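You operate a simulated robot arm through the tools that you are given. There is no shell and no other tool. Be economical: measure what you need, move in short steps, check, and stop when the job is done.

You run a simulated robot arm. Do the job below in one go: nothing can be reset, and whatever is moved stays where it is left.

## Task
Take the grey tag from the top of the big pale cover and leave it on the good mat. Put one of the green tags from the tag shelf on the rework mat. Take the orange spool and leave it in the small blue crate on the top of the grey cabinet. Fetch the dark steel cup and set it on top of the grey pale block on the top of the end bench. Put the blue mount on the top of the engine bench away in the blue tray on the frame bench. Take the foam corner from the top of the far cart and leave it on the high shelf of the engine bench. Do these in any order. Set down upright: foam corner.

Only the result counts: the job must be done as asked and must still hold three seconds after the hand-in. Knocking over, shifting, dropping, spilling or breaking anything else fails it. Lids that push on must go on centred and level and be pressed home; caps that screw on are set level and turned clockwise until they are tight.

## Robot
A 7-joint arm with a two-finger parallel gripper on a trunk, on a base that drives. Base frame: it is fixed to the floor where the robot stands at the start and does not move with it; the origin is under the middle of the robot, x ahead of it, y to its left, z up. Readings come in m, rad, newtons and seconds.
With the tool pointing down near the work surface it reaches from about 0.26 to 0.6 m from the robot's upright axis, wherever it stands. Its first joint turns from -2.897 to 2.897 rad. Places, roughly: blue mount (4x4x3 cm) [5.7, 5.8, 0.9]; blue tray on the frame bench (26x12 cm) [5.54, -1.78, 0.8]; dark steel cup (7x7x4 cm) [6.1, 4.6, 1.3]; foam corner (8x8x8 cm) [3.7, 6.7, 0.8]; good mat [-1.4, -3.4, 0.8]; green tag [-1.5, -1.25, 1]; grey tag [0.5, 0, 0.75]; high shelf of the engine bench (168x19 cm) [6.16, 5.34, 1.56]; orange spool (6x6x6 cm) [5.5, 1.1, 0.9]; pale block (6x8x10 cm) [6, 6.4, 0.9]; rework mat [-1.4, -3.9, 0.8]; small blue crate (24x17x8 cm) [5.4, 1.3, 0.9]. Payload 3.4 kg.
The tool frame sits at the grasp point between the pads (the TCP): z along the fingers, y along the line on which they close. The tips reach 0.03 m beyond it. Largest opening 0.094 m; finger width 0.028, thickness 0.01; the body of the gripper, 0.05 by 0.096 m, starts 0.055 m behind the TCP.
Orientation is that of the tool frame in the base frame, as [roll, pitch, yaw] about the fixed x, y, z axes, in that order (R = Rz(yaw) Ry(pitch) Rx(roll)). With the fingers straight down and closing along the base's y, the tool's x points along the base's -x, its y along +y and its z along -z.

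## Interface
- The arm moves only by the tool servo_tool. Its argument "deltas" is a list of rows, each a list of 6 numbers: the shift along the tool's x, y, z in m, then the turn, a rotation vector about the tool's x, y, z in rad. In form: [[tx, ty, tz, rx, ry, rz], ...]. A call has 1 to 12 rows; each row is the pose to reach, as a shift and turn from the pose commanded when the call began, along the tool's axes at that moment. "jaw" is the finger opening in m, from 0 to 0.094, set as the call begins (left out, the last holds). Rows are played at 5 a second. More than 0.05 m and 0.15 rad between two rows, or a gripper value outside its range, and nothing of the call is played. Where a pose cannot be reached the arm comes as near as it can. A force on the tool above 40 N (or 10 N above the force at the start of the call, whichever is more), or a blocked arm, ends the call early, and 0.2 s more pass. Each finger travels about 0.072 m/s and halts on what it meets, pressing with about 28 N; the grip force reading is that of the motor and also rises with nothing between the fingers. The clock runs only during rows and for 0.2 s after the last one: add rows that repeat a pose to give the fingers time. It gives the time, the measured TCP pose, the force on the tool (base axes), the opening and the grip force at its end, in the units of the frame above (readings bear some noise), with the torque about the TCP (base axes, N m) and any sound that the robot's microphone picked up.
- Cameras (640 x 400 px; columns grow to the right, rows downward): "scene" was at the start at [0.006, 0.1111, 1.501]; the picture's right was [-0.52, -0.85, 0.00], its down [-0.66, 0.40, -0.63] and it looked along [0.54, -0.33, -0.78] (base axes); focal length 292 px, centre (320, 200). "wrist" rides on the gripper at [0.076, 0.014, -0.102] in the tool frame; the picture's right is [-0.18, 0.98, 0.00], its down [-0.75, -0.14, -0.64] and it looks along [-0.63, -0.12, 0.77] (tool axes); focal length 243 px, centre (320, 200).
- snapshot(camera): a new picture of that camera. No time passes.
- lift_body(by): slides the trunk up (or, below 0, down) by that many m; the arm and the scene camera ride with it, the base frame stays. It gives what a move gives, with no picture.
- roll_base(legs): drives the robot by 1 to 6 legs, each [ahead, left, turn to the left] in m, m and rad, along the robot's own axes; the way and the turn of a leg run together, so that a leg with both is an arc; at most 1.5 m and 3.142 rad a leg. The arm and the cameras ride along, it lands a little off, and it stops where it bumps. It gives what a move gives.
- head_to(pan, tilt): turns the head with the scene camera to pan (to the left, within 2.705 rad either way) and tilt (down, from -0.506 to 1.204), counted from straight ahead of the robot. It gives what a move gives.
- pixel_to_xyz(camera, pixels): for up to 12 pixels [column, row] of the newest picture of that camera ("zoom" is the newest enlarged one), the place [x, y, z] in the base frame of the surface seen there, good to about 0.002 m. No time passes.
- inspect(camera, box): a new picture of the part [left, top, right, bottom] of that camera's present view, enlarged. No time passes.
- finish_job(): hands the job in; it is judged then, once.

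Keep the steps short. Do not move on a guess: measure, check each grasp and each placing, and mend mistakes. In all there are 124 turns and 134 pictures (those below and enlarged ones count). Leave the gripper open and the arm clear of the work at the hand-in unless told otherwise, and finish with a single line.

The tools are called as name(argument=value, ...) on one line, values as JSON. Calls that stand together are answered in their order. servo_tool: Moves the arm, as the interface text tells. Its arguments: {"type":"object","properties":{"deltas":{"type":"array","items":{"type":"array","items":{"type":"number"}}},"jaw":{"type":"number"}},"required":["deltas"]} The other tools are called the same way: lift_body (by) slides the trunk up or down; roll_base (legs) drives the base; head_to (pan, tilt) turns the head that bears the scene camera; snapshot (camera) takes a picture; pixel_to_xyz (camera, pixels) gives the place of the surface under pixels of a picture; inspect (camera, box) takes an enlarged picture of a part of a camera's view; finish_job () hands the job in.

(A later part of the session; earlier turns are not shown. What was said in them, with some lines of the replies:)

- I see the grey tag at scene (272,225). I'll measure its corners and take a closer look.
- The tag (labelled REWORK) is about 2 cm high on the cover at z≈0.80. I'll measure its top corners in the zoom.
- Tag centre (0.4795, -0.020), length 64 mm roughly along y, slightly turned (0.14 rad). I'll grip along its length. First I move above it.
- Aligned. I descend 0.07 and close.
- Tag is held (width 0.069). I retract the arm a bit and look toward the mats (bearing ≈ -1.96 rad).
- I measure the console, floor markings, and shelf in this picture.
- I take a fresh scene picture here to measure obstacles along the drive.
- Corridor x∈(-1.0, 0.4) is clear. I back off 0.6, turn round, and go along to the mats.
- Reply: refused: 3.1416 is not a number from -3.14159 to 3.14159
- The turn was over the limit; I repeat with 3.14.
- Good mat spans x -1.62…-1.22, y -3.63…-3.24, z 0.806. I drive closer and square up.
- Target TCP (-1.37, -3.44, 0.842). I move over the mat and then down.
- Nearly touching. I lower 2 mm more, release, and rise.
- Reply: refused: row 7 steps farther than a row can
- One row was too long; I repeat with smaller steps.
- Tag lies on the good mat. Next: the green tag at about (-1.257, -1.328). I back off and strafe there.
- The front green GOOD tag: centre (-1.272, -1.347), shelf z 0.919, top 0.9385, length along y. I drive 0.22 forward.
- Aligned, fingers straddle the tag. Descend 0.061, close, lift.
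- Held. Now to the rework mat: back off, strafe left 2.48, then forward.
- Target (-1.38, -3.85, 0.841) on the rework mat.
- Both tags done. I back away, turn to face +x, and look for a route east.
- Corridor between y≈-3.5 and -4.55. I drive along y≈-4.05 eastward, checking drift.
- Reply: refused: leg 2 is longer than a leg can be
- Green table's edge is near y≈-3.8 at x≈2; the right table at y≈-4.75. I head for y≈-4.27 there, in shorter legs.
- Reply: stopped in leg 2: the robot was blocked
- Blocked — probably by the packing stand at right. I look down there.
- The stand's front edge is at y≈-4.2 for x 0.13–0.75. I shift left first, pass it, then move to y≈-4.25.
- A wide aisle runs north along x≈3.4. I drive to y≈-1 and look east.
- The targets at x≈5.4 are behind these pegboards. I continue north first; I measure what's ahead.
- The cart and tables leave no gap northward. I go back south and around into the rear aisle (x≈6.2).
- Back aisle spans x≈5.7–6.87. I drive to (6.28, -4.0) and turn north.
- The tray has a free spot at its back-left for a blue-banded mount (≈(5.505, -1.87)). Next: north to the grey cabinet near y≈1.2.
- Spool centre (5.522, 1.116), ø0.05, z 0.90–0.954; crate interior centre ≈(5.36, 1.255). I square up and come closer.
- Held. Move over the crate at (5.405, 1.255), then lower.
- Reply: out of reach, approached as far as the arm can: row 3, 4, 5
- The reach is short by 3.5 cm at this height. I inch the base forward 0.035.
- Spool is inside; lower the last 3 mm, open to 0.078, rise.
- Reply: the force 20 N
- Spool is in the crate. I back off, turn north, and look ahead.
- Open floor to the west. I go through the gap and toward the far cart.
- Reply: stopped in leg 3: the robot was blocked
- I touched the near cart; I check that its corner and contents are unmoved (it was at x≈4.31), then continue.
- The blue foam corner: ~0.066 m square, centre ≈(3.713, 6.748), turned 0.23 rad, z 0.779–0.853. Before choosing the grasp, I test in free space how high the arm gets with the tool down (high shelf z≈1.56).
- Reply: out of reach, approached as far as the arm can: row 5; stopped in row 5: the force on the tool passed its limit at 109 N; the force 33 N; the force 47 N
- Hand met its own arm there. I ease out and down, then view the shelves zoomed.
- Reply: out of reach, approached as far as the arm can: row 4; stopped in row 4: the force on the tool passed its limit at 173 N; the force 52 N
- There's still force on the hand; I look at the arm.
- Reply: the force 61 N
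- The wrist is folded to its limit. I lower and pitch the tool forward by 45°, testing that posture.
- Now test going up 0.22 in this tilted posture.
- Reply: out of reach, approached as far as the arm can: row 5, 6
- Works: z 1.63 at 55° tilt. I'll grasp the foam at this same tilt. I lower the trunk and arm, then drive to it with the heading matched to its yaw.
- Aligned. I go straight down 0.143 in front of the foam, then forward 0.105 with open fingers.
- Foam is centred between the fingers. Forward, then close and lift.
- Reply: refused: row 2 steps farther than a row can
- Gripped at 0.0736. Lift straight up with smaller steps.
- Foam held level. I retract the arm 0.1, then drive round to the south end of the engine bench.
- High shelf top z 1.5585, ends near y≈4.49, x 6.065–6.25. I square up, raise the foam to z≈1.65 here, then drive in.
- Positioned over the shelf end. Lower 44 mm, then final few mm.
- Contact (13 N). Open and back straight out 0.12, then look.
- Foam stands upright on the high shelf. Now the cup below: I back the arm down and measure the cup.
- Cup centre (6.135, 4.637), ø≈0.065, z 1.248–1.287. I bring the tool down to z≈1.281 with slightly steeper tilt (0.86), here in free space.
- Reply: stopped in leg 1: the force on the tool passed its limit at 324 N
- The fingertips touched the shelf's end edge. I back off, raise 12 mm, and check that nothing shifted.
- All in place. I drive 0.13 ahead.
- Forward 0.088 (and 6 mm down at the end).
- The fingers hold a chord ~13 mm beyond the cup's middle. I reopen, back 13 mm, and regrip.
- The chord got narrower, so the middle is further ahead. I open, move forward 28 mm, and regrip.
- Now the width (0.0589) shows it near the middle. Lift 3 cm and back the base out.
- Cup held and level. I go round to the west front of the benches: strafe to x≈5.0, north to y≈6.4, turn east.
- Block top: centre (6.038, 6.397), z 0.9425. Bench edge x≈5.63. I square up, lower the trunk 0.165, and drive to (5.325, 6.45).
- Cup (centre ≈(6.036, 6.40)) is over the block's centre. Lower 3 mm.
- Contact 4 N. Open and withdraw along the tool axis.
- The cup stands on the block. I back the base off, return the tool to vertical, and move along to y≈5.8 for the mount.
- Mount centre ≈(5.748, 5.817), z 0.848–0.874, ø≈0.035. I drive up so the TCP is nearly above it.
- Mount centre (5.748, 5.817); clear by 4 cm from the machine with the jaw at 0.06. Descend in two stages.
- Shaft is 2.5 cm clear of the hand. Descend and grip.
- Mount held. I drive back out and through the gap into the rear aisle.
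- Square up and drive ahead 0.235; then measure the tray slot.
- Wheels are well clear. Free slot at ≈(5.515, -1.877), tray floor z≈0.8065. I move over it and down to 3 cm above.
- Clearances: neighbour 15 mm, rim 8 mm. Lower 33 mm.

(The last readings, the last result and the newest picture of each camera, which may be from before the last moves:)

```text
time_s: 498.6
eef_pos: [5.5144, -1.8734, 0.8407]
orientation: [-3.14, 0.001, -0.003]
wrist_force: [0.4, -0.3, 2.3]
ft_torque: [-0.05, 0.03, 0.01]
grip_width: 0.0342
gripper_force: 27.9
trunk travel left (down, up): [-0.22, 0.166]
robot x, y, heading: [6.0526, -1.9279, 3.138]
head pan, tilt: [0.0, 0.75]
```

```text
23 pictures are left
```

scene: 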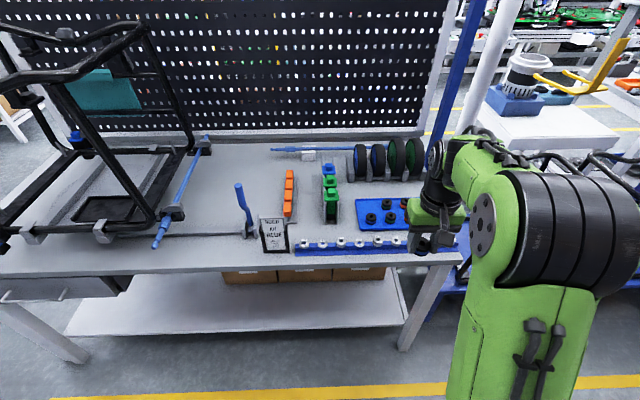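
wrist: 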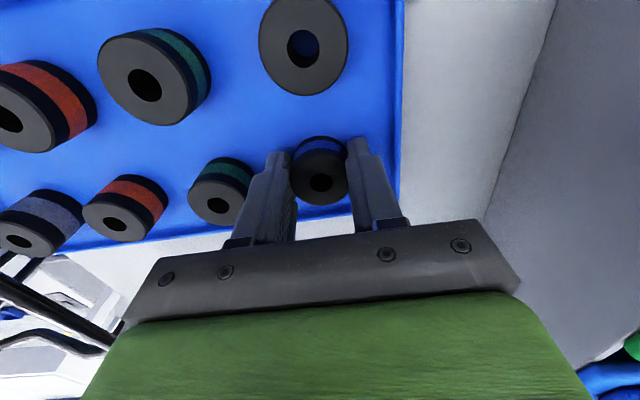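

Touching the tray floor (2.3 N). I open slightly (0.045), rise straight up, then retract.

servo_tool(deltas=[[0, 0, 0, 0, 0, 0], [0, 0, 0, 0, 0, 0], [0, 0, -0.02, 0, 0, 0], [0, 0, -0.05, 0, 0, 0], [0, 0, -0.09, 0, 0, 0], [0, 0, -0.13, 0, 0, 0], [0.03, 0, -0.165, 0, 0, 0], [0.06, 0, -0.2, 0, 0, 0], [0.1, 0, -0.22, 0, 0, 0], [0.14, 0, -0.23, 0, 0, 0]], jaw=0.045)

snapshot(camera="wrist")

```text
time_s: 500.8
eef_pos: [5.6584, -1.8754, 1.0711]
orientation: [-3.14, 0.001, -0.001]
wrist_force: [-0.4, 0.2, 0.9]
ft_torque: [0.02, 0.02, 0.04]
grip_width: 0.0453
gripper_force: 0.0
trunk travel left (down, up): [-0.22, 0.166]
robot x, y, heading: [6.0518, -1.9306, 3.141]
head pan, tilt: [0.0, 0.75]
```

```text
22 pictures are left
```

wrist: 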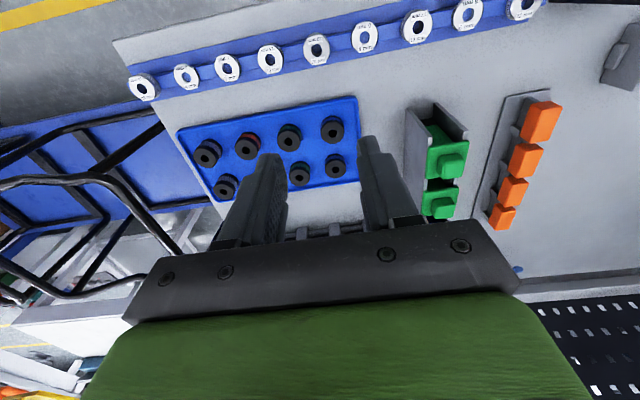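

All eight mounts sit in the tray. I open the gripper fully and back off.

roll_base(legs=[[-0.22, 0, 0]])

servo_tool(deltas=[[0, 0, 0, 0, 0, 0], [0, 0, 0, 0, 0, 0], [0, 0, 0, 0, 0, 0]], jaw=0.094)

snapshot(camera="scene")

```text
time_s: 502.4
eef_pos: [5.8774, -1.8742, 1.0727]
orientation: [-3.141, 0.0, -0.006]
wrist_force: [0.2, -0.4, -0.6]
ft_torque: [-0.04, 0.02, 0.01]
grip_width: 0.0453
gripper_force: 0.0
trunk travel left (down, up): [-0.22, 0.166]
robot x, y, heading: [6.2781, -1.9275, 3.141]
head pan, tilt: [0.0, 0.75]
```

```text
time_s: 503.2
eef_pos: [5.8776, -1.8752, 1.0706]
orientation: [-3.141, 0.001, -0.007]
wrist_force: [0.0, -0.1, 0.0]
ft_torque: [0.01, -0.01, 0.03]
grip_width: 0.0941
gripper_force: 0.0
trunk travel left (down, up): [-0.22, 0.166]
robot x, y, heading: [6.276, -1.9294, 3.137]
head pan, tilt: [0.0, 0.75]
```

```text
21 pictures are left
```

scene: 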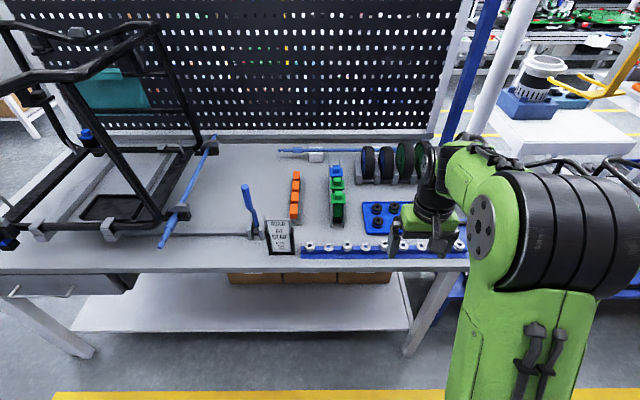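

Everything is placed, the gripper is open and the arm is clear; I hand in.

finish_job()

```text
The job is handed in.
```

All six items are placed as asked, with the foam corner upright, and the job is handed in; on the way the base bumped the packing stand and a cart, and the fingertips hit the end of the cup's shelf, but the cart and shelf checked unmoved (I did not re-measure the stand).
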